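You operate a simulated robot arm through the tools that you are given. There is no shell and no other tool. Be economical: measure what you need, move in short steps, check, and stop when the job is done.

Carry out the task below with a simulated two-armed robot. There is one attempt and no reset: what you move stays moved.

## Task
Put the yellow flowers in the pink vase and push it to the middle of the side table.
Fine: the flowers are in the tall cupboard; shut the door again. Set down upright: vase.

Only the result counts: the job must be done as asked and must still hold three seconds after the hand-in. Knocking over, shifting, dropping, spilling or breaking anything else fails it.

## Robot
Two 7-joint arms with two-finger parallel grippers on one trunk, on a base that drives. Base frame: it is fixed to the floor where the robot stands at the start and does not move with it; the origin is under the middle of the robot, x ahead of it, y to its left, z up. Lengths are in m, angles in degrees, forces in N, time in s.
The left shoulder is at the start at [0.07, 0.163, 1.345], the right one opposite. With the tool pointing down near the work surface each hand reaches from about 0.1 to 0.66 m from the robot's upright axis, wherever it stands, measured 20 degrees to its own side. Places, roughly: right teal door [0.7, -0.1, 0.7]; vase [0.5, -2, 0.5]. Payload 3.43 kg a hand.
Tool frame (each hand has its own): the origin (TCP) lies between the finger pads and is the grasp point; the fingertips stand 0.034 m ahead of it; z points along the fingers, y is the line along which they close. Largest opening 0.128 m; finger width 0.024, thickness 0.012; the body of the gripper, 0.048 by 0.13 m, starts 0.096 m behind the TCP.
Orientation is told as [roll, pitch, yaw] about the base's x, y, z axes, in that order, counted from this pose: with the fingers straight down and closing along the base's y, the tool's x points along the base's -x, its y along +y and its z along -z.

## Interface
- The arms move only by the tool jog_arm. It takes "left_rows", "right_rows" or both (then of equal length, played together; a hand with none holds still); each is a list of rows, each a list of 3 entries, a list of its own where there are three numbers: the turn, a rotation vector about the tool's x, y, z in units of 5 degrees (1.0 is 5 degrees), then the shift along the tool's x, y, z in units of 40 mm (1.0 is 40 mm), then the gripper command, from -1 (fully open) to 1 (shut), values between in proportion. In form: [[[wx, wy, wz], [x, y, z], fingers], ...]. A call has 1 to 8 rows; each row shifts and turns the commanded pose from where the row before left it, along the tool's axes as they then stand. A call with a number of a shift or a turn outside -1 to 1 is refused whole. Each row takes 0.2 s and may step no farther than 0.05 m and 8.6 degrees from the row before; otherwise, or with a gripper value out of range, the whole call is refused. Where a pose cannot be reached the arm comes as near as it can. A force on the tool above 80 N (or 10 N above the force at the start of the call, whichever is more), or a blocked arm, ends the call early, and 0.2 s more pass. Each finger travels about 0.153 m/s and halts on what it meets, pressing with about 41 N; the grip force reading is that of the motor and also rises with nothing between the fingers. The clock runs only during rows and for 0.2 s after the last one: add rows that do not move to give the fingers time. The reply holds the time, the measured pose of the TCP, the force on the tool along the base axes, the opening and the grip force, in the units named above and with some noise, with the torque about the TCP (base axes, N m) and any sound that the robot's microphone picked up, and new pictures: "show" is both (left out), scene, wrist or none (wrist: the cameras of the hands that moved).
- Cameras (640 x 400 px; columns grow to the right, rows downward): "scene" is now at [0.1183, 0.001, 1.5555]; the picture's right is [-0.20, -0.98, 0.00], its down [-0.69, 0.14, -0.71] and it looks along [0.70, -0.14, -0.70] (base axes); focal length 269 px, centre (320, 200). "left" rides on the left gripper at [0.076, 0.011, -0.16] in its tool frame; the picture's right is [-0.15, 0.99, 0.00], its down [-0.88, -0.13, -0.46] and it looks along [-0.45, -0.07, 0.89] (tool axes); focal length 234 px, centre (320, 200). "right" rides on the right gripper at [0.076, -0.011, -0.16] in its tool frame; the picture's right is [0.15, 0.99, 0.00], its down [-0.88, 0.13, -0.46] and it looks along [-0.45, 0.07, 0.89] (tool axes); focal length 234 px, centre (320, 200). There is no depth. A picture from a camera that has moved, and an enlarged one, comes with that camera's place and axes in the base frame and with its lens. The place of the scene camera against the robot may be out by one fixed shift of up to 0.025 m in any direction.
- lift_body(by): slides the trunk up (or, below 0, down) by that many m; the arms and the scene camera ride with it, the base frame stays. It gives what a move gives, with no picture.
- roll_base(legs): drives the robot by 1 to 6 legs, each [ahead, left, turn to the left] in m, m and degrees, along the robot's own axes; the way and the turn of a leg run together, so that a leg with both is an arc; at most 1.5 m and 180 degrees a leg. The arms and the cameras ride along, it lands a little off, and it stops where it bumps. It gives what a move gives, and a new picture of the scene camera.
- turn_head(pan, tilt): turns the head with the scene camera to pan (to the left, within 86 degrees either way) and tilt (down, from -29 to 69), counted from straight ahead of the robot. It gives what a move gives, and a new picture of the scene camera.
- zoom(camera, box): a new picture of the part [left, top, right, bottom] of that camera's present view, enlarged. No time passes.
- hand_in(): hands the job in; it is judged then, once.

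Work in short steps. Places have to be worked out from the pictures, the camera data and where the tool is seen: move nearer, look again, correct. Check each grasp and each placing, and mend what went wrong. You have 120 turns and 260 pictures in all, those below and enlarged ones among them. Open the grippers and draw the arms clear of the work before you hand the job in, unless the task says otherwise; then end with one line.

The tools are called after "Request:" by a JSON object that holds its "api" and its "payload". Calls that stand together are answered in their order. jog_arm: Moves the arms, as the interface text tells. Its arguments: {"type":"object","properties":{"left_rows":{"type":"array","items":{"type":"array"}},"right_rows":{"type":"array","items":{"type":"array"}},"show":{"type":"string","enum":["both","scene","wrist","none"]}},"required":[]} The other tools are called the same way: lift_body (by) slides the trunk up or down; roll_base (legs) drives the base; turn_head (pan, tilt) turns the head that bears the scene camera; zoom (camera, box) takes an enlarged picture of a part of a camera's view; hand_in () hands the job in.

At the start:

```text
clock: 0.0
left_tool_pos: [0.4983, 0.1558, 1.1782]
left_tool_rot: [0.1, 0.0, -0.1]
left_force: [0.7, 0.4, 0.2]
left_torque: [0.0, -0.02, -0.01]
left_opening: 0.1282
left_grip_force: 0.1
right_tool_pos: [0.3945, -0.1987, 1.2837]
right_tool_rot: [0.0, 0.1, 0.0]
right_force: [-0.2, -0.4, -1.1]
right_torque: [0.03, 0.01, 0.01]
right_opening: 0.128
right_grip_force: 0.2
trunk travel left (down, up): [-0.825, 0.115]
robot x, y, heading: [-0.0041, 0.004, -0.2]
head pan, tilt: [-11.3, 44.4]
```

scene: 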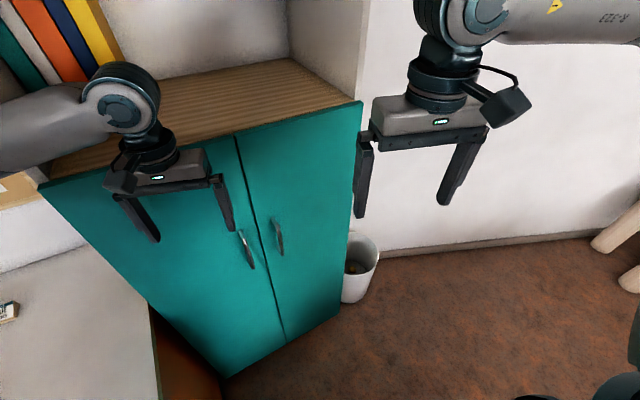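
right: 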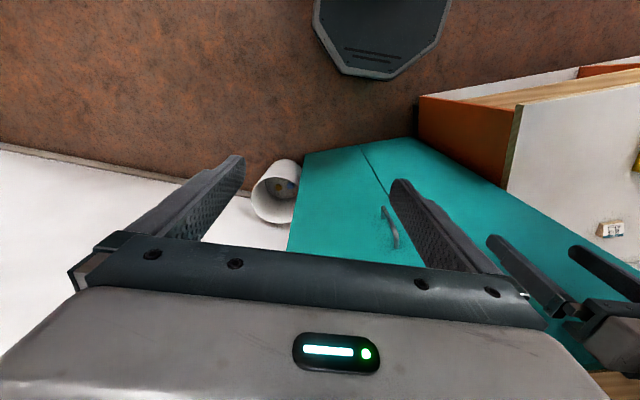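
left: 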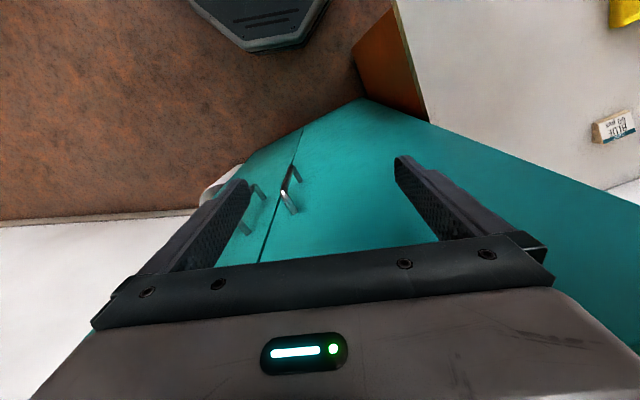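

The cupboard with two teal doors is ahead. I'll look right toward the vase and side table first, and enlarge the handles.

Request:
{"api": "zoom", "payload": {"camera": "scene", "box": [180, 180, 340, 280]}}

Request:
{"api": "turn_head", "payload": {"pan": -76, "tilt": 25}}

```text
4.00 times, centred on (260, 230) of scene
camera zoom: at [0.1183, 0.001, 1.5555], right [-0.2, -0.98, 0.0], down [-0.69, 0.14, -0.71], along [0.7, -0.14, -0.7], focal length 1077 px, centre (560, 80)
```

zoom: 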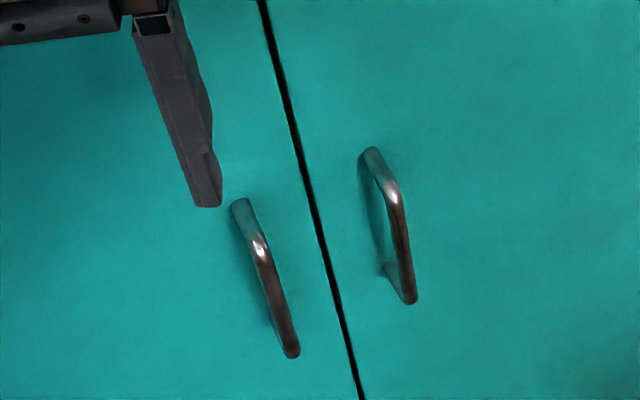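

```text
clock: 1.4
left_tool_pos: [0.4977, 0.1557, 1.1788]
left_tool_rot: [0.0, 0.0, 0.0]
left_force: [-0.2, -0.7, -0.6]
left_torque: [0.03, -0.01, 0.0]
left_opening: 0.128
left_grip_force: 0.1
right_tool_pos: [0.3934, -0.199, 1.2839]
right_tool_rot: [0.0, 0.0, 0.0]
right_force: [0.1, -0.3, -0.5]
right_torque: [0.03, 0.03, 0.01]
right_opening: 0.1283
right_grip_force: 0.1
trunk travel left (down, up): [-0.825, 0.115]
robot x, y, heading: [-0.0006, -0.0027, 0.0]
head pan, tilt: [-76.0, 25.0]
camera scene: at [0.0604, -0.0723, 1.5852], right [-0.97, -0.24, 0.0], down [-0.1, 0.41, -0.91], along [0.22, -0.88, -0.42], focal length 269 px, centre (320, 200)
```

scene: 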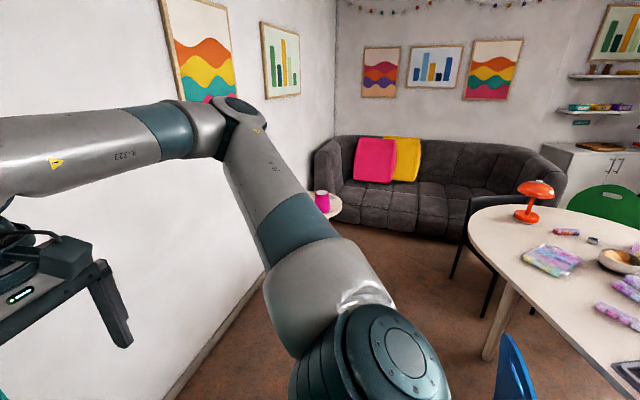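

The pink vase stands on a small round table by the wall. I'll enlarge it, then return to look at the cupboard.

Request:
{"api": "zoom", "payload": {"camera": "scene", "box": [280, 160, 376, 220]}}

Request:
{"api": "turn_head", "payload": {"pan": 0, "tilt": 55}}

```text
6.67 times, centred on (328, 190) of scene
camera zoom: at [0.0604, -0.0723, 1.5852], right [-0.97, -0.24, 0.0], down [-0.1, 0.41, -0.91], along [0.22, -0.88, -0.42], focal length 1796 px, centre (267, 267)
```

zoom: 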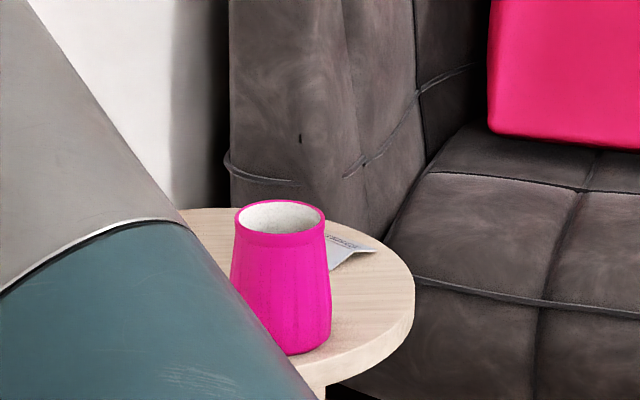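

```text
clock: 2.8
left_tool_pos: [0.497, 0.1567, 1.1784]
left_tool_rot: [0.1, 0.0, 0.0]
left_force: [0.4, -0.7, 1.0]
left_torque: [0.01, 0.01, 0.0]
left_opening: 0.128
left_grip_force: 0.1
right_tool_pos: [0.3928, -0.1983, 1.2838]
right_tool_rot: [0.0, 0.1, 0.1]
right_force: [0.0, -0.2, -0.3]
right_torque: [-0.03, -0.01, -0.02]
right_opening: 0.1282
right_grip_force: 0.2
trunk travel left (down, up): [-0.825, 0.115]
robot x, y, heading: [0.002, -0.0001, -0.2]
head pan, tilt: [0.0, 55.0]
camera scene: at [0.1102, 0.017, 1.5413], right [0.0, -1.0, 0.0], down [-0.82, 0.0, -0.57], along [0.57, 0.0, -0.82], focal length 269 px, centre (320, 200)
```

scene: 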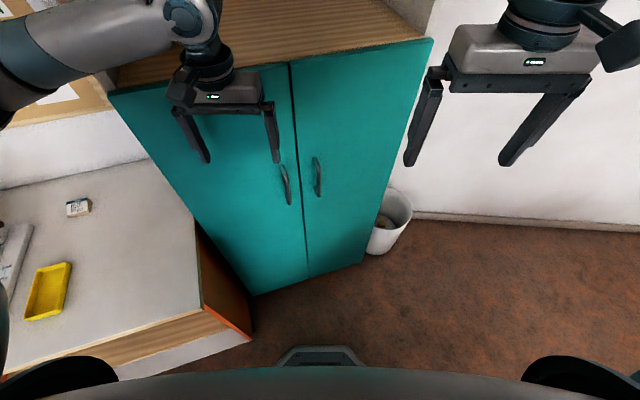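

The cupboard front appears turned about 17° from me. I'll turn the base left to face it squarely and look again.

Request:
{"api": "roll_base", "payload": {"legs": [[-0.05, 0, 17]]}}

```text
clock: 4.2
left_tool_pos: [0.3816, 0.2886, 1.1787]
left_tool_rot: [0.0, 0.1, 17.2]
left_force: [1.0, 0.1, -0.5]
left_torque: [0.0, 0.0, -0.01]
left_opening: 0.1283
left_grip_force: 0.0
right_tool_pos: [0.3868, -0.0817, 1.2844]
right_tool_rot: [0.0, 0.1, 17.3]
right_force: [0.3, 0.5, -0.5]
right_torque: [-0.02, 0.03, 0.0]
right_opening: 0.1279
right_grip_force: 0.0
trunk travel left (down, up): [-0.825, 0.115]
robot x, y, heading: [-0.0524, -0.0067, 17.2]
head pan, tilt: [0.0, 55.0]
camera scene: at [0.0577, 0.0456, 1.5411], right [0.3, -0.96, 0.0], down [-0.78, -0.24, -0.57], along [0.55, 0.17, -0.82], focal length 269 px, centre (320, 200)
```

scene: 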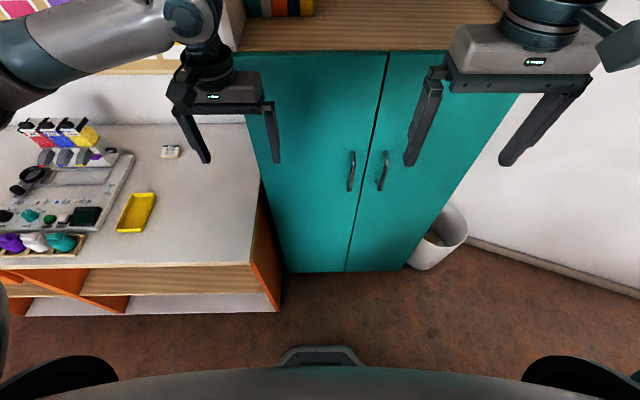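

The front is now square to me: door face about 0.65 m ahead, right handle near lateral −0.16, height 0.9–1.05. I'll pitch the right hand to point forward while lowering it.

Request:
{"api": "jog_arm", "payload": {"right_rows": [[[0, -1, 0], [0.04, 0.06, 0.43], -1], [[0, -1, 0], [0.08, 0.06, 0.43], -1], [[0, -1, 0], [0.11, 0.06, 0.42], -1], [[0, -1, 0], [0.15, 0.06, 0.41], -1], [[0, -1, 0], [0.18, 0.06, 0.4], -1], [[0, -1, 0], [0.22, 0.06, 0.38], -1], [[0, -1, 0], [0.25, 0.06, 0.36], -1], [[0, -1, 0], [0.28, 0.06, 0.33], -1]], "show": "none"}}

Request:
{"api": "jog_arm", "payload": {"right_rows": [[[0, -1, 0], [0.31, 0.06, 0.31], -1], [[0, -1, 0], [0.33, 0.06, 0.28], -1], [[0, -1, 0], [0.36, 0.06, 0.25], -1], [[0, -1, 0], [0.38, 0.06, 0.22], -1], [[0, -1, 0], [0.4, 0.06, 0.18], -1], [[0, -1, 0], [0.41, 0.06, 0.15], -1], [[0, -1, 0], [0.42, 0.06, 0.11], -1], [[0, -1, 0], [0.43, 0.06, 0.08], -1]]}}

```text
clock: 6.0
left_tool_pos: [0.3813, 0.2896, 1.1778]
left_tool_rot: [0.1, 0.1, 17.3]
left_force: [-0.4, -0.2, -0.6]
left_torque: [0.02, -0.01, 0.0]
left_opening: 0.1279
left_grip_force: 0.1
right_tool_pos: [0.492, 0.0064, 1.1855]
right_tool_rot: [0.0, -39.9, 17.1]
right_force: [0.1, 0.1, -0.2]
right_torque: [0.04, -0.01, -0.01]
right_opening: 0.128
right_grip_force: 0.0
right hand out of reach, approached as far as the arm can: row 3, 4, 5, 6, 7, 8
trunk travel left (down, up): [-0.825, 0.115]
robot x, y, heading: [-0.0476, -0.0091, 17.1]
head pan, tilt: [0.0, 55.0]
```

```text
clock: 7.8
left_tool_pos: [0.38, 0.2921, 1.1785]
left_tool_rot: [-0.2, 0.0, 17.1]
left_force: [-0.5, 1.0, 0.0]
left_torque: [-0.07, 0.01, -0.01]
left_opening: 0.1281
left_grip_force: 0.1
right_tool_pos: [0.5034, 0.1085, 1.0838]
right_tool_rot: [-1.2, -79.4, 17.8]
right_force: [-0.1, -0.6, 0.1]
right_torque: [-0.02, -0.02, -0.06]
right_opening: 0.128
right_grip_force: 0.1
right hand out of reach, approached as far as the arm can: row 1, 2, 3, 6, 7, 8
trunk travel left (down, up): [-0.825, 0.115]
robot x, y, heading: [-0.0509, -0.006, 17.4]
head pan, tilt: [0.0, 55.0]
camera scene: at [0.0556, 0.0498, 1.5412], right [0.3, -0.96, 0.0], down [-0.78, -0.24, -0.57], along [0.55, 0.17, -0.82], focal length 269 px, centre (320, 200)
camera right: at [0.3437, 0.0485, 1.0367], right [-0.31, 0.94, -0.15], down [-0.31, 0.05, 0.95], along [0.9, 0.34, 0.28], focal length 234 px, centre (320, 200)
```

scene: 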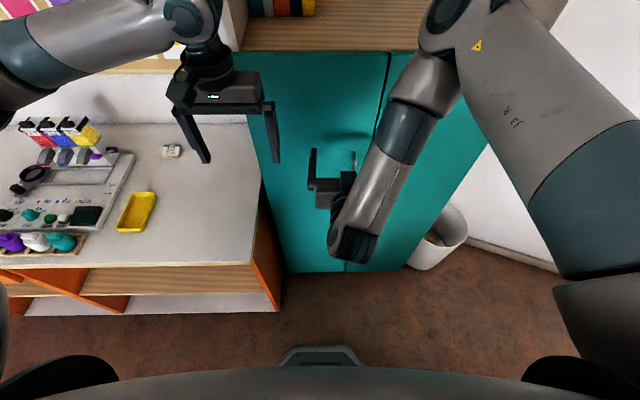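
right: 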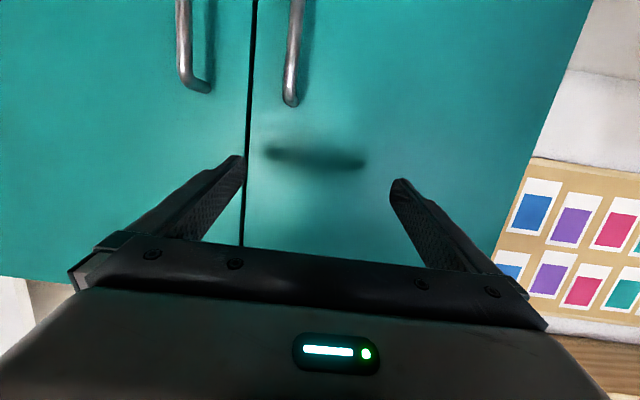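

The arm is folded too tightly this close, so I'll back off 0.17 m and lower the trunk a little to give it room.

Request:
{"api": "roll_base", "payload": {"legs": [[-0.17, 0, 0]]}}

Request:
{"api": "lift_body", "payload": {"by": -0.12}}

Request:
{"api": "jog_arm", "payload": {"right_rows": [[[0, -1, 0], [0, 0, 0], -1], [[0, -1, 0], [0, 0, 0], -1]]}}

```text
clock: 9.3
left_tool_pos: [0.2196, 0.239, 1.1765]
left_tool_rot: [0.1, 0.2, 17.3]
left_force: [0.5, -0.3, -0.4]
left_torque: [0.0, 0.04, -0.02]
left_opening: 0.1281
left_grip_force: 0.0
right_tool_pos: [0.3449, 0.0552, 1.0825]
right_tool_rot: [-0.3, -79.1, 17.2]
right_force: [0.0, -0.2, -1.3]
right_torque: [-0.03, -0.01, -0.02]
right_opening: 0.1281
right_grip_force: 0.1
trunk travel left (down, up): [-0.825, 0.115]
robot x, y, heading: [-0.2093, -0.0571, 17.3]
head pan, tilt: [0.0, 55.0]
camera scene: at [-0.1032, -0.0036, 1.5409], right [0.3, -0.96, 0.0], down [-0.78, -0.24, -0.57], along [0.55, 0.17, -0.82], focal length 269 px, centre (320, 200)
```

scene: 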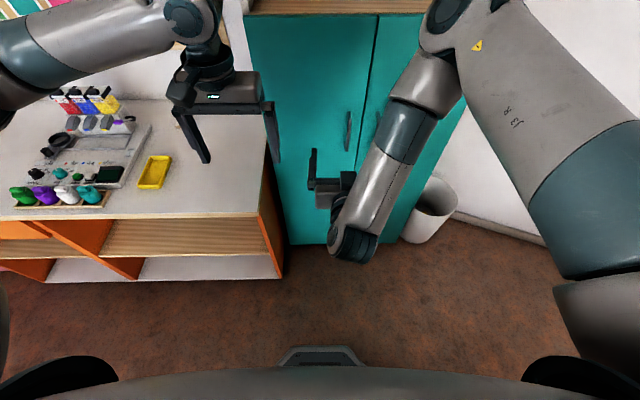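

```text
clock: 10.8
left_tool_pos: [0.2192, 0.2392, 1.0584]
left_tool_rot: [0.0, 0.1, 17.2]
left_force: [-0.2, -0.2, 0.4]
left_torque: [-0.02, -0.02, 0.01]
left_opening: 0.1283
left_grip_force: 0.1
right_tool_pos: [0.3432, 0.0552, 0.9645]
right_tool_rot: [-0.5, -79.4, 17.1]
right_force: [0.1, 0.7, 0.1]
right_torque: [0.0, -0.04, 0.0]
right_opening: 0.128
right_grip_force: 0.1
trunk travel left (down, up): [-0.705, 0.235]
robot x, y, heading: [-0.211, -0.0587, 17.0]
head pan, tilt: [0.0, 55.0]
```

```text
clock: 11.4
left_tool_pos: [0.2184, 0.2398, 1.0583]
left_tool_rot: [0.0, 0.0, 17.2]
left_force: [-0.5, 0.9, -0.3]
left_torque: [-0.01, -0.02, -0.01]
left_opening: 0.1276
left_grip_force: 0.0
right_tool_pos: [0.3724, 0.1037, 0.9922]
right_tool_rot: [-4.6, -88.7, 21.0]
right_force: [0.6, -0.2, 0.1]
right_torque: [-0.03, 0.02, -0.01]
right_opening: 0.1279
right_grip_force: 0.0
right hand out of reach, approached as far as the arm can: row 1, 2
trunk travel left (down, up): [-0.705, 0.235]
robot x, y, heading: [-0.2131, -0.0585, 17.0]
head pan, tilt: [0.0, 55.0]
camera scene: at [-0.1063, -0.0034, 1.4212], right [0.3, -0.96, 0.0], down [-0.78, -0.24, -0.57], along [0.55, 0.17, -0.82], focal length 269 px, centre (320, 200)
camera right: at [0.2213, 0.0481, 0.918], right [-0.28, 0.95, -0.15], down [-0.46, 0.0, 0.89], along [0.84, 0.32, 0.43], focal length 234 px, centre (320, 200)
```

scene: 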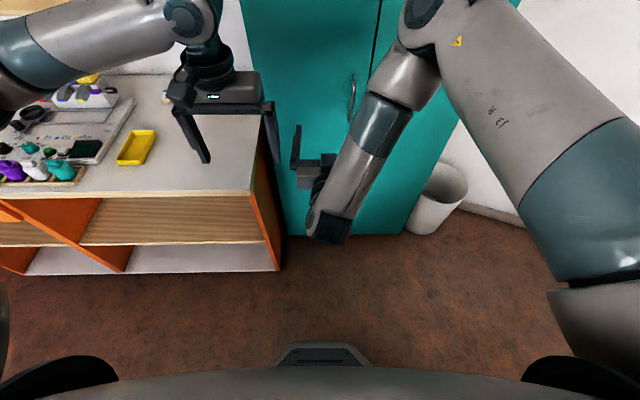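
right: 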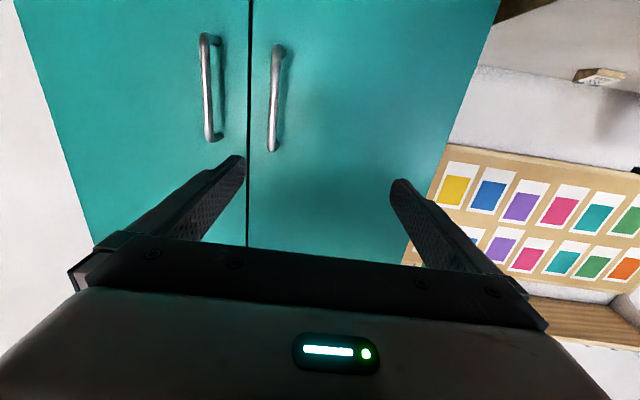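

The hand is pointing forward at the right height but is about 0.14 m too far left. I'll shift it right toward the right handle.

Request:
{"api": "jog_arm", "payload": {"right_rows": [[[0, 0, 0], [0, -0.7, 0], -1], [[0, 0, 0], [0, -0.7, 0], -1], [[0, 0, 0], [0, -0.7, 0], -1], [[0, 0, 0], [0, -0.7, 0], -1]]}}

```text
clock: 12.4
left_tool_pos: [0.2177, 0.2391, 1.0596]
left_tool_rot: [0.1, 0.0, 17.2]
left_force: [1.5, -0.3, 0.0]
left_torque: [0.0, 0.0, 0.03]
left_opening: 0.128
left_grip_force: 0.1
right_tool_pos: [0.3804, 0.0666, 1.0433]
right_tool_rot: [-3.8, -89.1, 20.0]
right_force: [1.1, 0.3, 0.1]
right_torque: [0.02, 0.04, 0.03]
right_opening: 0.128
right_grip_force: 0.0
right hand out of reach, approached as far as the arm can: row 1, 2, 3, 4
trunk travel left (down, up): [-0.705, 0.235]
robot x, y, heading: [-0.2082, -0.062, 17.0]
head pan, tilt: [0.0, 55.0]
camera scene: at [-0.1063, -0.0048, 1.4213], right [0.3, -0.96, 0.0], down [-0.78, -0.24, -0.57], along [0.55, 0.17, -0.82], focal length 269 px, centre (320, 200)
camera right: at [0.2284, 0.011, 0.9692], right [-0.28, 0.95, -0.15], down [-0.46, 0.0, 0.89], along [0.84, 0.32, 0.43], focal length 234 px, centre (320, 200)
```

scene: 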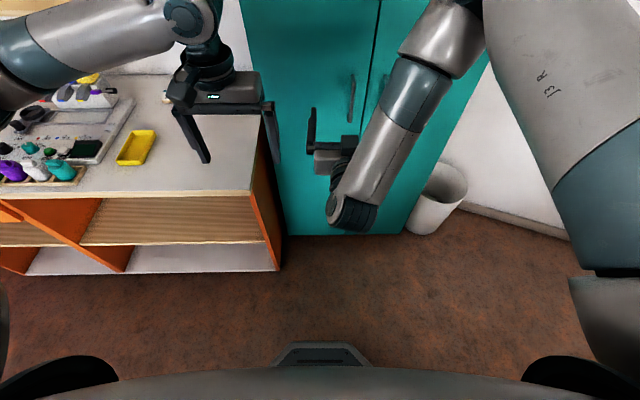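
right: 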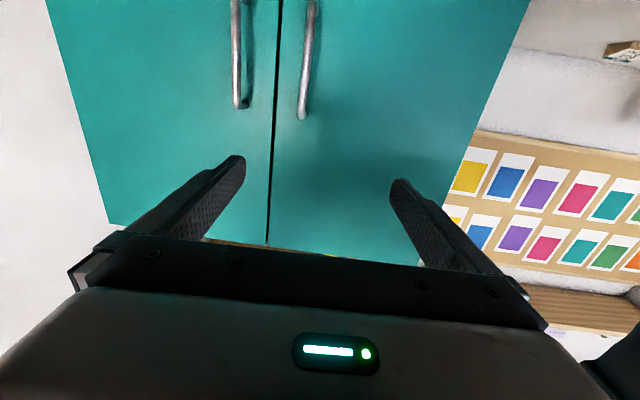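

The target still lies inside the arm's dead zone. I'll command forward extension to let it reach straight.

Request:
{"api": "jog_arm", "payload": {"right_rows": [[[0, 0, 0], [0, 0, 0.7], -1], [[0, 0, 0], [0, 0, 0.7], -1], [[0, 0, 0], [0, 0, 0.7], -1], [[0, 0, 0], [0, 0, 0.7], -1]]}}

```text
clock: 13.4
left_tool_pos: [0.2174, 0.2391, 1.0584]
left_tool_rot: [-0.1, 0.1, 17.2]
left_force: [0.3, 0.0, 0.2]
left_torque: [0.0, -0.01, 0.03]
left_opening: 0.128
left_grip_force: 0.1
right_tool_pos: [0.4702, 0.1252, 1.062]
right_tool_rot: [-4.4, -89.1, 20.8]
right_force: [0.0, 0.0, 0.2]
right_torque: [-0.02, -0.02, 0.0]
right_opening: 0.1278
right_grip_force: 0.0
right hand out of reach, approached as far as the arm can: row 1, 2, 3, 4
trunk travel left (down, up): [-0.705, 0.235]
robot x, y, heading: [-0.215, -0.0544, 17.3]
head pan, tilt: [0.0, 55.0]
camera scene: at [-0.1057, -0.0041, 1.4212], right [0.3, -0.96, 0.0], down [-0.78, -0.24, -0.57], along [0.55, 0.17, -0.82], focal length 269 px, centre (320, 200)
camera right: at [0.3185, 0.0689, 0.9864], right [-0.28, 0.95, -0.15], down [-0.46, 0.0, 0.89], along [0.84, 0.32, 0.44], focal length 234 px, centre (320, 200)
```

scene: 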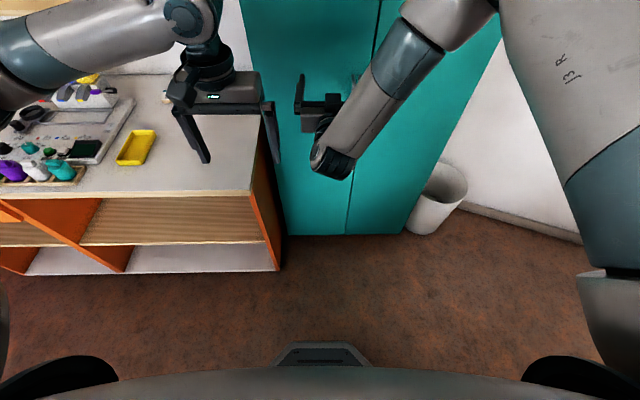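
right: 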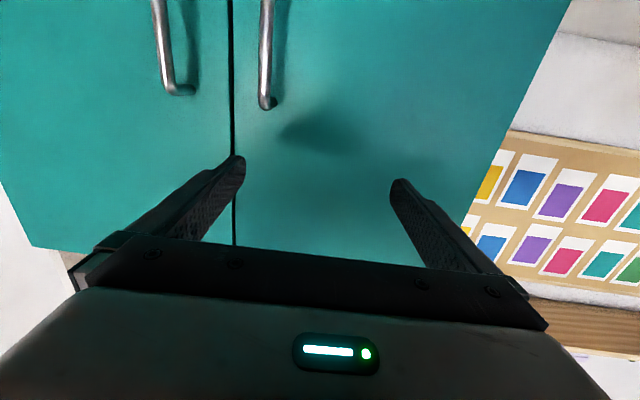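

Triangulating from two wrist views, the right handle bar is at about (0.60, 0.00), z 0.885–1.013. I'll lower the trunk 0.3 m so the arm reaches nearly level, and then re-check reach.

Request:
{"api": "lift_body", "payload": {"by": -0.3}}

Request:
{"api": "jog_arm", "payload": {"right_rows": [[[0, 0, 0], [0, 0, 0], -1]]}}

```text
clock: 16.4
left_tool_pos: [0.2192, 0.2385, 0.7583]
left_tool_rot: [0.0, 0.1, 17.1]
left_force: [0.5, -0.5, -0.2]
left_torque: [-0.02, 0.01, -0.01]
left_opening: 0.128
left_grip_force: 0.1
right_tool_pos: [0.4698, 0.1247, 0.7624]
right_tool_rot: [-5.0, -89.1, 21.4]
right_force: [-0.1, -0.3, -0.1]
right_torque: [0.0, -0.02, 0.01]
right_opening: 0.1283
right_grip_force: 0.0
trunk travel left (down, up): [-0.405, 0.535]
robot x, y, heading: [-0.2126, -0.0603, 17.1]
head pan, tilt: [0.0, 55.0]
```

```text
clock: 16.8
left_tool_pos: [0.2179, 0.2389, 0.758]
left_tool_rot: [0.0, -0.2, 17.3]
left_force: [0.2, 0.4, -0.3]
left_torque: [-0.02, -0.01, 0.01]
left_opening: 0.1279
left_grip_force: 0.1
right_tool_pos: [0.4692, 0.1249, 0.7617]
right_tool_rot: [-5.2, -89.1, 21.3]
right_force: [-0.1, 0.0, -0.8]
right_torque: [0.02, -0.01, 0.02]
right_opening: 0.1278
right_grip_force: 0.1
trunk travel left (down, up): [-0.405, 0.535]
robot x, y, heading: [-0.2114, -0.0536, 17.4]
head pan, tilt: [0.0, 55.0]
camera scene: at [-0.1062, -0.0044, 1.1213], right [0.3, -0.96, 0.0], down [-0.78, -0.24, -0.57], along [0.55, 0.17, -0.82], focal length 269 px, centre (320, 200)
camera right: at [0.3177, 0.0685, 0.6863], right [-0.28, 0.95, -0.15], down [-0.46, 0.0, 0.89], along [0.84, 0.32, 0.44], focal length 234 px, centre (320, 200)
```

scene: 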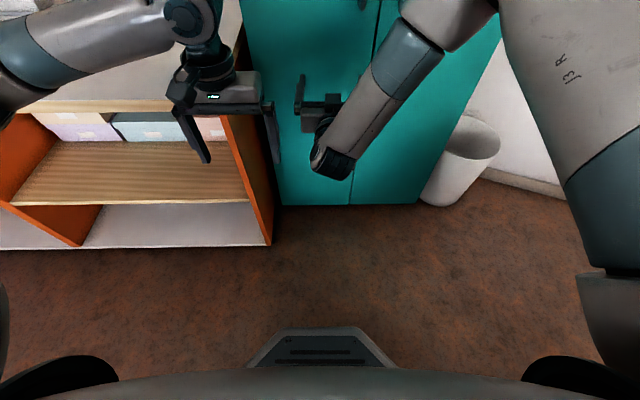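
right: 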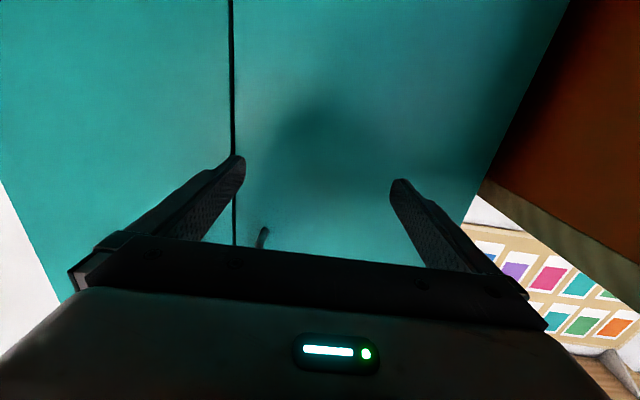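

The commanded pose is now the actual pose. I'll raise the hand about 0.18 m and shift it right 0.14 m.

Request:
{"api": "jog_arm", "payload": {"right_rows": [[[0, 0, 0], [-0.9, -0.7, 0], -1], [[0, 0, 0], [-0.9, -0.7, 0], -1], [[0, 0, 0], [-0.9, -0.7, 0], -1], [[0, 0, 0], [-0.9, -0.7, 0], -1], [[0, 0, 0], [-0.9, -0.7, 0], -1]]}}

```text
clock: 18.0
left_tool_pos: [0.2166, 0.2367, 0.7587]
left_tool_rot: [0.1, 0.0, 17.2]
left_force: [-0.2, -0.2, 0.7]
left_torque: [0.02, -0.03, -0.01]
left_opening: 0.128
left_grip_force: 0.0
right_tool_pos: [0.5003, 0.0068, 0.953]
right_tool_rot: [-1.4, -88.8, 17.4]
right_force: [-0.9, 0.5, -0.4]
right_torque: [0.02, -0.02, 0.04]
right_opening: 0.128
right_grip_force: 0.1
right hand out of reach, approached as far as the arm can: row 2, 3, 4, 5
trunk travel left (down, up): [-0.405, 0.535]
robot x, y, heading: [-0.2083, -0.0579, 17.2]
head pan, tilt: [0.0, 55.0]
camera scene: at [-0.1069, -0.0057, 1.1213], right [0.3, -0.96, 0.0], down [-0.78, -0.24, -0.57], along [0.55, 0.17, -0.82], focal length 269 px, centre (320, 200)
camera right: at [0.3474, -0.0479, 0.8787], right [-0.27, 0.95, -0.15], down [-0.46, 0.01, 0.89], along [0.85, 0.31, 0.43], focal length 234 px, centre (320, 200)
```

scene: 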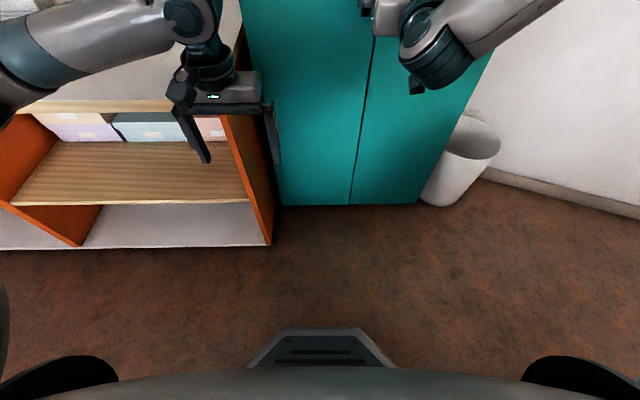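
right: 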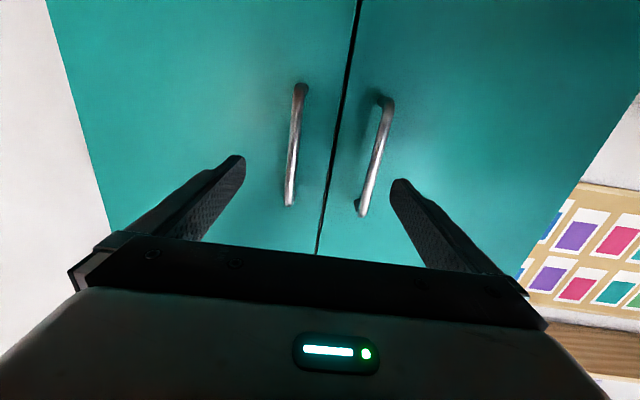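

The right handle is about 0.10 m ahead and 0.035 m to the right of the hand. I'll shift right and narrow the fingers to clear the left handle.

Request:
{"api": "jog_arm", "payload": {"right_rows": [[[0, 0, 0], [0, -0.5, 0], -0.25], [[0, 0, 0], [0, -0.43, 0], -0.25], [[0, 0, 0], [0, 0, 0], -0.25]], "show": "wrist"}}

```text
clock: 18.8
left_tool_pos: [0.2184, 0.2391, 0.7594]
left_tool_rot: [0.0, -0.1, 17.2]
left_force: [0.8, 0.1, -0.1]
left_torque: [0.01, 0.0, 0.04]
left_opening: 0.128
left_grip_force: 0.0
right_tool_pos: [0.5008, -0.0084, 0.9689]
right_tool_rot: [-3.5, -88.6, 19.3]
right_force: [0.5, 0.4, 1.5]
right_torque: [-0.01, 0.02, 0.01]
right_opening: 0.0799
right_grip_force: 0.2
right hand out of reach, approached as far as the arm can: row 1, 2
trunk travel left (down, up): [-0.405, 0.535]
robot x, y, heading: [-0.2097, -0.0596, 17.0]
head pan, tilt: [0.0, 55.0]
camera right: at [0.3474, -0.0631, 0.8948], right [-0.27, 0.95, -0.15], down [-0.45, 0.01, 0.89], along [0.85, 0.31, 0.43], focal length 234 px, centre (320, 200)
```

right: 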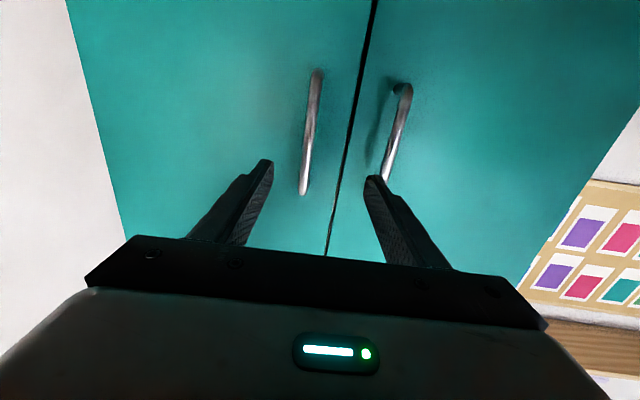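

Lateral motion of the arm is limited here, so I'll use the base to move right 2 cm and ahead 6 cm.

Request:
{"api": "roll_base", "payload": {"legs": [[0.0, -0.022, 0], [0.05, 0, 0]]}}

Request:
{"api": "zoom", "payload": {"camera": "right", "box": [160, 0, 480, 280]}}

```text
clock: 20.1
left_tool_pos: [0.2745, 0.2326, 0.7585]
left_tool_rot: [0.1, 0.1, 17.2]
left_force: [0.1, -1.2, 0.1]
left_torque: [-0.01, 0.03, 0.0]
left_opening: 0.1282
left_grip_force: 0.1
right_tool_pos: [0.5557, -0.0153, 0.9668]
right_tool_rot: [-3.0, -88.5, 18.8]
right_force: [0.2, 0.3, -0.5]
right_torque: [0.03, -0.03, -0.02]
right_opening: 0.08
right_grip_force: 0.0
trunk travel left (down, up): [-0.405, 0.535]
robot x, y, heading: [-0.155, -0.0622, 16.8]
head pan, tilt: [0.0, 55.0]
camera scene: at [-0.05, -0.0108, 1.121], right [0.29, -0.96, 0.0], down [-0.78, -0.24, -0.57], along [0.55, 0.17, -0.82], focal length 269 px, centre (320, 200)
```

scene: 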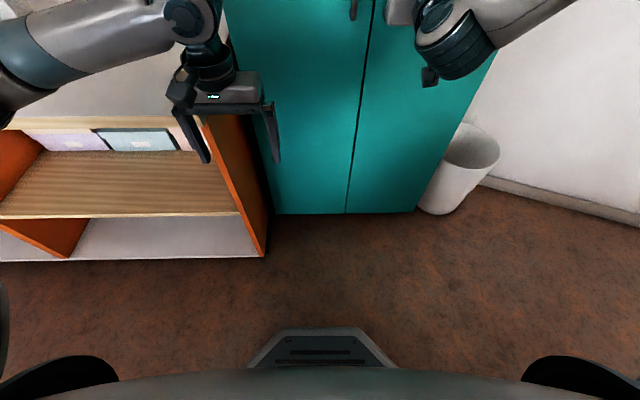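

```text
1.43 times, centred on (320, 140) of right
camera zoom: at [0.4032, -0.0698, 0.8937], right [-0.27, 0.95, -0.15], down [-0.45, 0.01, 0.89], along [0.85, 0.31, 0.43], focal length 334 px, centre (320, 286)
```

zoom: 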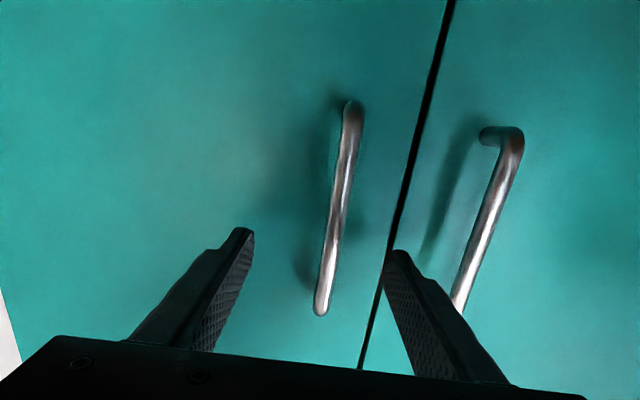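

The handle bar sits between the fingers. I'll advance about 4.5 cm and close on it.

Request:
{"api": "jog_arm", "payload": {"right_rows": [[[0, 0, 0], [0, 0, 0.4], -0.25], [[0, 0, 0], [0, 0, 0.4], -0.25], [[0, 0, 0], [0, 0, 0.3], -0.25]], "show": "wrist"}}

```text
clock: 20.9
left_tool_pos: [0.2733, 0.2311, 0.7582]
left_tool_rot: [0.0, 0.0, 17.2]
left_force: [-0.3, -0.3, 0.0]
left_torque: [0.01, 0.02, 0.0]
left_opening: 0.1282
left_grip_force: 0.0
right_tool_pos: [0.5976, -0.0014, 0.9692]
right_tool_rot: [-3.2, -88.3, 18.6]
right_force: [0.4, 0.1, -0.9]
right_torque: [-0.01, 0.01, 0.0]
right_opening: 0.0796
right_grip_force: 0.2
trunk travel left (down, up): [-0.405, 0.535]
robot x, y, heading: [-0.1613, -0.0619, 17.1]
head pan, tilt: [0.0, 55.0]
camera right: at [0.4435, -0.0546, 0.8956], right [-0.27, 0.95, -0.15], down [-0.45, 0.01, 0.89], along [0.85, 0.3, 0.42], focal length 234 px, centre (320, 200)
```

right: 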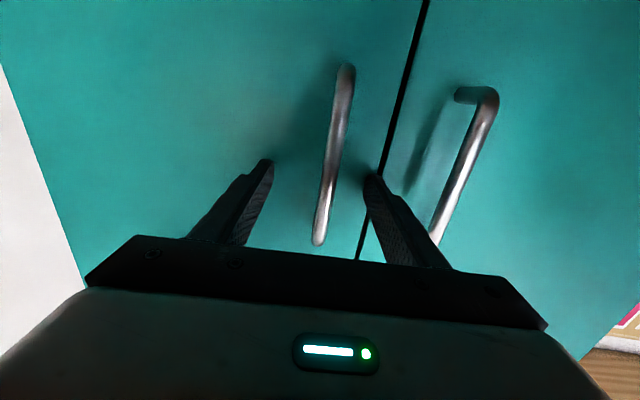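

The bar is at the TCP now. Closing the fingers.

Request:
{"api": "jog_arm", "payload": {"right_rows": [[[0, 0, 0], [0, 0, 0], 0.3], [[0, 0, 0], [0, 0, 0], 1], [[0, 0, 0], [0, 0, 0], 1], [[0, 0, 0], [0, 0, 0], 1]], "show": "wrist"}}

```text
clock: 21.9
left_tool_pos: [0.2719, 0.2335, 0.758]
left_tool_rot: [-0.2, -0.1, 17.3]
left_force: [-0.3, -0.3, 0.5]
left_torque: [-0.04, -0.02, -0.03]
left_opening: 0.1278
left_grip_force: 0.1
right_tool_pos: [0.5952, 0.0034, 0.9685]
right_tool_rot: [-7.7, -88.2, 23.3]
right_force: [-8.8, 18.2, -3.2]
right_torque: [0.47, 0.19, 0.05]
right_opening: 0.0117
right_grip_force: 44.7
trunk travel left (down, up): [-0.405, 0.535]
robot x, y, heading: [-0.1547, -0.0641, 17.2]
head pan, tilt: [0.0, 55.0]
camera right: at [0.442, -0.0513, 0.8959], right [-0.27, 0.95, -0.15], down [-0.45, 0.01, 0.89], along [0.85, 0.31, 0.42], focal length 234 px, centre (320, 200)
```

right: 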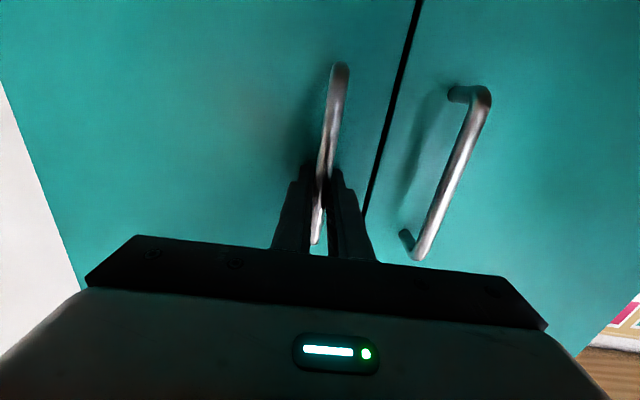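

The handle is held. I'll swing the door by driving the base along the first part of the door's arc, about 20°.

Request:
{"api": "roll_base", "payload": {"legs": [[-0.049, -0.009, 0], [-0.047, -0.017, 0]]}}

```text
clock: 23.4
left_tool_pos: [0.1893, 0.1771, 0.7589]
left_tool_rot: [0.1, 0.0, 17.1]
left_force: [0.8, -0.1, 0.9]
left_torque: [0.06, -0.02, -0.02]
left_opening: 0.1278
left_grip_force: 0.1
right_tool_pos: [0.5134, -0.058, 0.9689]
right_tool_rot: [-1.5, -88.3, 16.4]
right_force: [2.8, -2.8, -2.9]
right_torque: [0.15, -0.57, 0.2]
right_opening: 0.0115
right_grip_force: 44.9
trunk travel left (down, up): [-0.405, 0.535]
robot x, y, heading: [-0.238, -0.1195, 17.1]
head pan, tilt: [0.0, 55.0]
camera scene: at [-0.1356, -0.066, 1.1213], right [0.29, -0.96, 0.0], down [-0.78, -0.24, -0.57], along [0.55, 0.17, -0.82], focal length 269 px, centre (320, 200)
```

scene: 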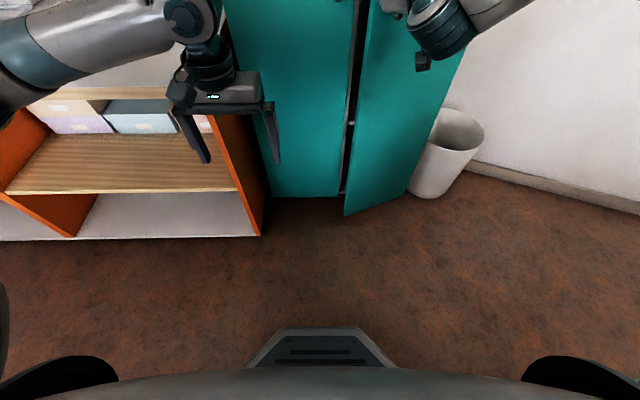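

The door opened smoothly with little force. Continuing the arc to about 50°.

Request:
{"api": "roll_base", "payload": {"legs": [[-0.043, -0.025, 0], [-0.038, -0.032, 0], [-0.032, -0.038, 0]]}}

```text
clock: 25.3
left_tool_pos: [0.1152, 0.067, 0.758]
left_tool_rot: [0.2, 0.1, 17.2]
left_force: [-0.4, 0.0, 0.2]
left_torque: [0.08, -0.03, 0.03]
left_opening: 0.128
left_grip_force: 0.0
right_tool_pos: [0.4429, -0.1725, 0.9668]
right_tool_rot: [-2.7, -88.2, 17.3]
right_force: [3.0, -2.9, -7.9]
right_torque: [0.15, 0.07, -0.21]
right_opening: 0.0118
right_grip_force: 45.0
trunk travel left (down, up): [-0.405, 0.535]
robot x, y, heading: [-0.3173, -0.2303, 17.6]
head pan, tilt: [0.0, 55.0]
stopped in leg 3: the robot was blocked; the commanded pose is now the measured one
camera scene: at [-0.2085, -0.1779, 1.1211], right [0.29, -0.96, 0.0], down [-0.78, -0.24, -0.57], along [0.55, 0.17, -0.82], focal length 269 px, centre (320, 200)
```

scene: 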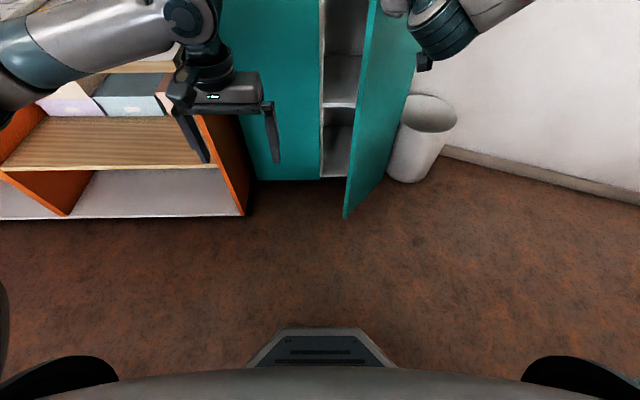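

The drive was blocked near the end; the door stands about 50° open. I'll check the wrist view and inside the cupboard.

Request:
{"api": "zoom", "payload": {"camera": "right", "box": [0, 0, 640, 400]}}

Request:
{"api": "turn_head", "payload": {"pan": 5, "tilt": 20}}

Request:
{"api": "turn_head", "payload": {"pan": -80, "tilt": 50}}

```text
1.00 times, centred on (320, 200) of right (not enlarged: the box is as wide or as high as the picture)
camera zoom: at [0.2892, -0.2239, 0.8935], right [-0.25, 0.96, -0.15], down [-0.45, 0.02, 0.89], along [0.86, 0.29, 0.42], focal length 234 px, centre (320, 200)
```

zoom: 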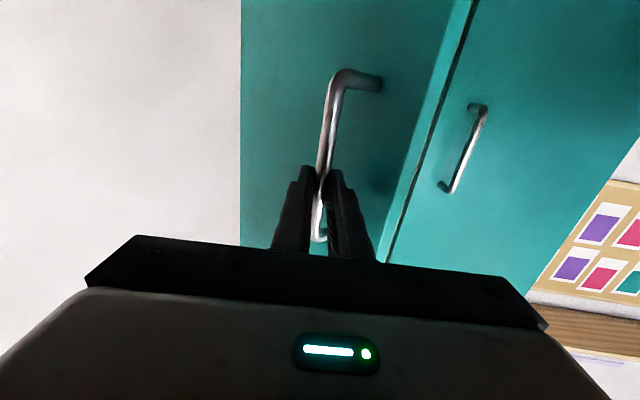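

```text
clock: 26.4
left_tool_pos: [0.1159, 0.0686, 0.7576]
left_tool_rot: [0.2, 0.2, 17.3]
left_force: [0.3, -0.4, -0.7]
left_torque: [-0.03, -0.01, 0.01]
left_opening: 0.1282
left_grip_force: 0.1
right_tool_pos: [0.4445, -0.1703, 0.9666]
right_tool_rot: [-5.4, -88.2, 20.3]
right_force: [6.5, -2.1, -14.7]
right_torque: [0.11, 0.57, -0.05]
right_opening: 0.0122
right_grip_force: 45.1
trunk travel left (down, up): [-0.405, 0.535]
robot x, y, heading: [-0.3142, -0.2305, 17.2]
head pan, tilt: [5.0, 20.0]
camera scene: at [-0.1895, -0.1618, 1.1728], right [0.38, -0.93, 0.0], down [-0.32, -0.13, -0.94], along [0.87, 0.35, -0.35], focal length 269 px, centre (320, 200)
```

scene: 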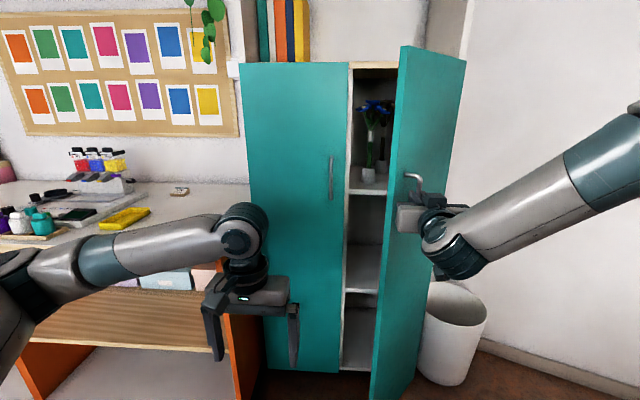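

```text
clock: 27.9
left_tool_pos: [0.1149, 0.0676, 0.7582]
left_tool_rot: [0.1, 0.3, 17.3]
left_force: [-0.1, 0.1, -0.9]
left_torque: [-0.01, -0.02, -0.07]
left_opening: 0.128
left_grip_force: 0.0
right_tool_pos: [0.4447, -0.1688, 0.9655]
right_tool_rot: [-5.7, -88.2, 20.5]
right_force: [1.2, 0.0, -21.8]
right_torque: [0.22, 0.28, -0.03]
right_opening: 0.0115
right_grip_force: 45.6
trunk travel left (down, up): [-0.405, 0.535]
robot x, y, heading: [-0.3143, -0.2338, 17.3]
head pan, tilt: [-80.0, 50.0]
camera scene: at [-0.2403, -0.2653, 1.1275], right [-0.89, -0.46, 0.0], down [-0.35, 0.68, -0.64], along [0.29, -0.57, -0.77], focal length 269 px, centre (320, 200)
```

scene: 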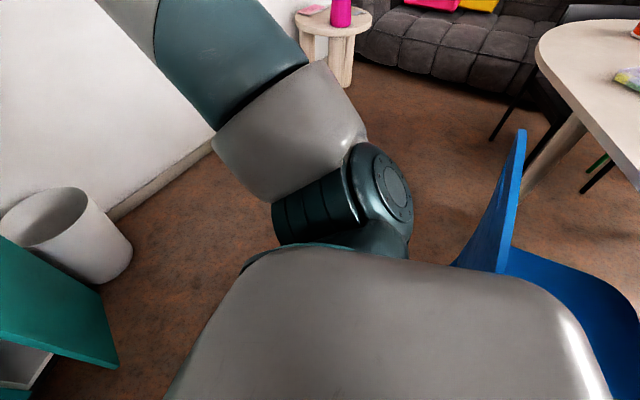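

The blue chair stands just behind-right of me, which probably blocked the base; I'll stay away from it. Blue flowers are visible on the top shelf. I'll let go of the handle and back the hand out.

Request:
{"api": "jog_arm", "payload": {"right_rows": [[[0, 0, 0], [0, 0, 0], 0.2], [[0, 0, 0], [0, 0, 0], 0.2], [[0, 0, 0], [0, 0, -0.6], 0.2], [[0, 0, 0], [0, 0, -0.6], 0.2], [[0, 0, 0], [0, 0, -0.4], 0.2]], "show": "wrist"}}

Request:
{"api": "turn_head", "payload": {"pan": 0, "tilt": 30}}

```text
clock: 29.1
left_tool_pos: [0.1148, 0.0686, 0.7592]
left_tool_rot: [0.1, 0.0, 17.3]
left_force: [-0.7, -0.7, -0.6]
left_torque: [0.01, -0.02, 0.03]
left_opening: 0.128
left_grip_force: 0.0
right_tool_pos: [0.38, -0.1862, 0.9704]
right_tool_rot: [-8.0, -88.5, 22.8]
right_force: [-0.3, 0.7, 0.2]
right_torque: [0.03, 0.0, 0.03]
right_opening: 0.0511
right_grip_force: 0.0
trunk travel left (down, up): [-0.405, 0.535]
robot x, y, heading: [-0.3084, -0.2255, 17.3]
head pan, tilt: [-80.0, 50.0]
camera right: at [0.2264, -0.2377, 0.8972], right [-0.26, 0.96, -0.15], down [-0.45, 0.02, 0.89], along [0.85, 0.3, 0.43], focal length 234 px, centre (320, 200)
```

right: 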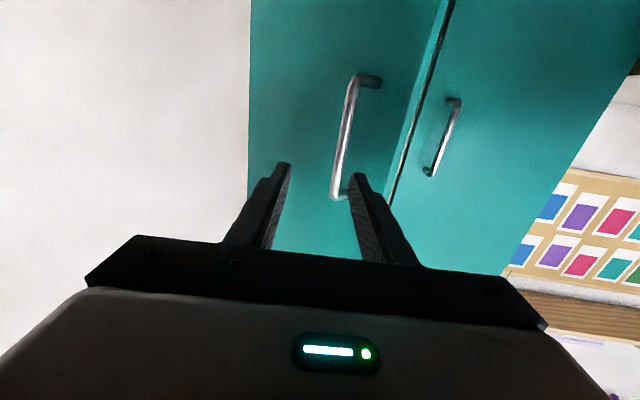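

```text
clock: 30.7
left_tool_pos: [0.1149, 0.0678, 0.758]
left_tool_rot: [0.0, 0.1, 17.3]
left_force: [0.1, 0.2, 0.1]
left_torque: [0.01, 0.03, 0.0]
left_opening: 0.1282
left_grip_force: 0.0
right_tool_pos: [0.3807, -0.186, 0.971]
right_tool_rot: [-7.7, -88.5, 22.3]
right_force: [0.5, 0.0, 0.2]
right_torque: [0.01, -0.01, 0.0]
right_opening: 0.0512
right_grip_force: 0.3
trunk travel left (down, up): [-0.405, 0.535]
robot x, y, heading: [-0.3121, -0.2291, 17.5]
head pan, tilt: [0.0, 30.0]
camera scene: at [-0.1918, -0.1702, 1.1573], right [0.3, -0.96, 0.0], down [-0.48, -0.15, -0.87], along [0.83, 0.26, -0.5], focal length 269 px, centre (320, 200)
```

scene: 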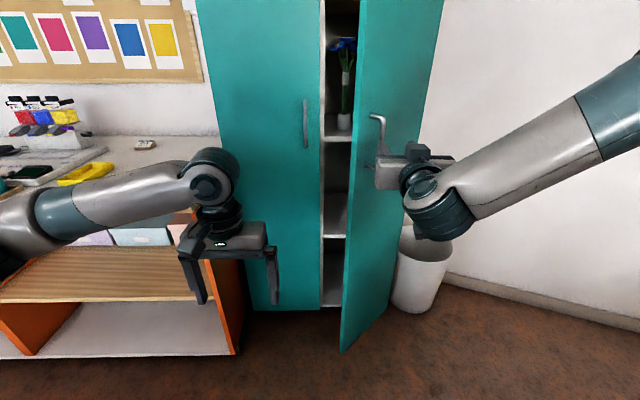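

The hand is clear of the handle. I'll drive left 0.13 m and then check before going ahead to put the closed fingers inside the door's edge.

Request:
{"api": "roll_base", "payload": {"legs": [[-0.01, 0.13, 0]]}}

Request:
{"api": "jog_arm", "payload": {"right_rows": [[[0, 0, 0], [0, 0, 0], 1], [[0, 0, 0], [0, 0, 0], 1]], "show": "wrist"}}

```text
clock: 32.0
left_tool_pos: [0.0671, 0.1914, 0.7582]
left_tool_rot: [-0.1, 0.1, 17.5]
left_force: [-0.1, 0.3, 0.0]
left_torque: [-0.03, -0.02, -0.01]
left_opening: 0.1278
left_grip_force: 0.0
right_tool_pos: [0.3319, -0.0629, 0.9711]
right_tool_rot: [-9.9, -88.5, 24.8]
right_force: [0.0, -0.1, 0.0]
right_torque: [0.03, 0.01, -0.04]
right_opening: 0.0513
right_grip_force: 0.0
trunk travel left (down, up): [-0.405, 0.535]
robot x, y, heading: [-0.3622, -0.11, 17.1]
head pan, tilt: [0.0, 30.0]
camera scene: at [-0.2404, -0.0476, 1.1573], right [0.3, -0.96, 0.0], down [-0.48, -0.15, -0.87], along [0.83, 0.26, -0.5], focal length 269 px, centre (320, 200)
```

scene: 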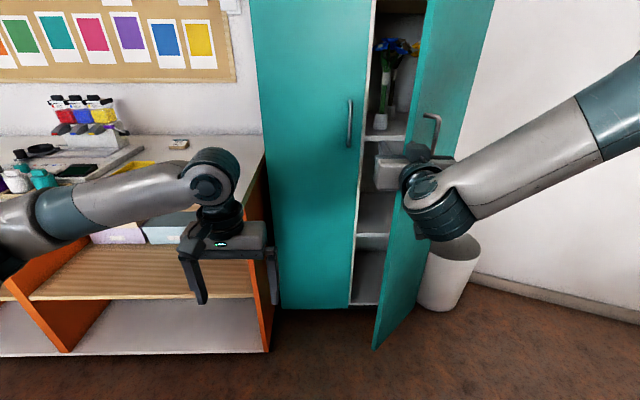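

```text
clock: 32.6
left_tool_pos: [0.0678, 0.1889, 0.7593]
left_tool_rot: [0.1, 0.1, 17.3]
left_force: [-1.1, -0.1, 0.0]
left_torque: [0.0, -0.02, -0.01]
left_opening: 0.1281
left_grip_force: 0.0
right_tool_pos: [0.3314, -0.0631, 0.9701]
right_tool_rot: [-7.6, -88.6, 22.5]
right_force: [-0.2, 0.3, -0.8]
right_torque: [0.01, -0.01, -0.01]
right_opening: 0.0
right_grip_force: 32.9
trunk travel left (down, up): [-0.405, 0.535]
robot x, y, heading: [-0.3625, -0.1077, 17.4]
head pan, tilt: [0.0, 30.0]
camera right: at [0.1785, -0.1157, 0.897], right [-0.26, 0.95, -0.15], down [-0.45, 0.02, 0.89], along [0.85, 0.3, 0.43], focal length 234 px, centre (320, 200)
```

right: 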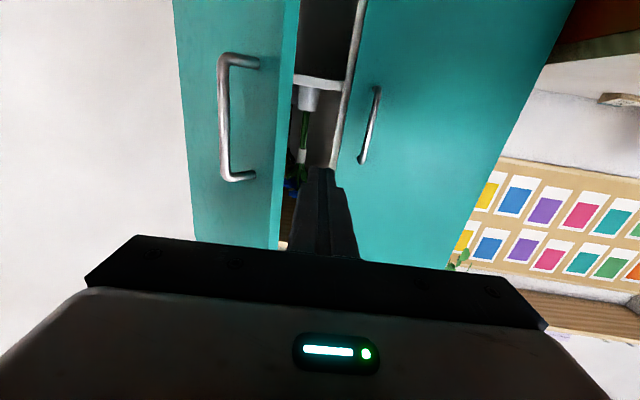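

The closed fingers point at the gap, left of the door's edge. I'll drive ahead 0.11 m and then turn right 12° so they push the door's inner face open.

Request:
{"api": "roll_base", "payload": {"legs": [[0, 0.02, 0], [0.12, 0, 0], [0, 0, -12]]}}

```text
clock: 35.0
left_tool_pos: [0.2195, 0.1513, 0.7625]
left_tool_rot: [-0.2, -0.5, 5.5]
left_force: [0.3, 0.4, -0.2]
left_torque: [0.0, -0.01, -0.01]
left_opening: 0.128
left_grip_force: 0.0
right_tool_pos: [0.4227, -0.1489, 0.9754]
right_tool_rot: [-20.8, -88.6, 24.3]
right_force: [-77.8, 18.8, -7.0]
right_torque: [-0.15, -0.93, -1.38]
right_opening: 0.0
right_grip_force: 33.2
trunk travel left (down, up): [-0.405, 0.535]
robot x, y, heading: [-0.2558, -0.0511, 5.4]
head pan, tilt: [0.0, 30.0]
camera scene: at [-0.1375, -0.0208, 1.1585], right [0.09, -1.0, 0.0], down [-0.49, -0.05, -0.87], along [0.87, 0.08, -0.49], focal length 269 px, centre (320, 200)
```

scene: 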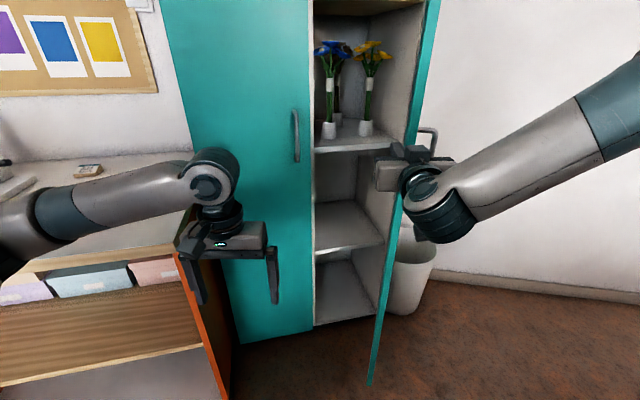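

The yellow flowers are now visible beside the blue ones. The hand reads 78 N along the door plane, so the edge is probably against the gripper body; I'll look before relieving it.

Request:
{"api": "zoom", "payload": {"camera": "right", "box": [0, 0, 640, 400]}}

Request:
{"api": "zoom", "payload": {"camera": "scene", "box": [300, 30, 460, 260]}}

```text
1.00 times, centred on (320, 200) of right (not enlarged: the box is as wide or as high as the picture)
camera zoom: at [0.2611, -0.1697, 0.9007], right [-0.06, 0.99, -0.15], down [-0.44, 0.11, 0.89], along [0.89, 0.13, 0.43], focal length 234 px, centre (320, 200)
```

zoom: 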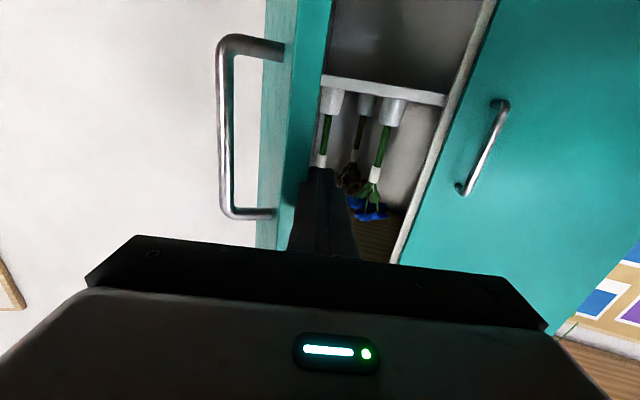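

```text
1.74 times, centred on (380, 145) of scene
camera zoom: at [-0.1375, -0.0208, 1.1585], right [0.09, -1.0, 0.0], down [-0.49, -0.05, -0.87], along [0.87, 0.08, -0.49], focal length 468 px, centre (216, 296)
```

zoom: 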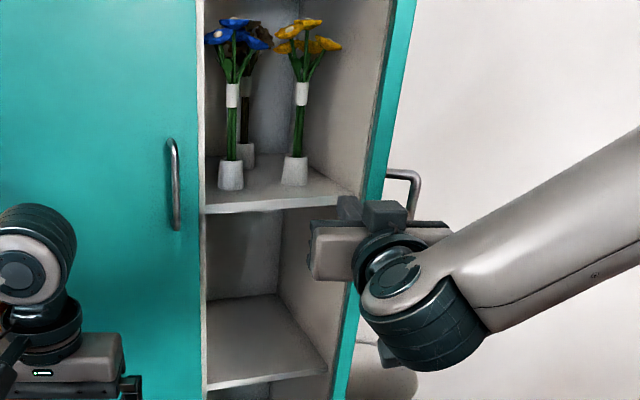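

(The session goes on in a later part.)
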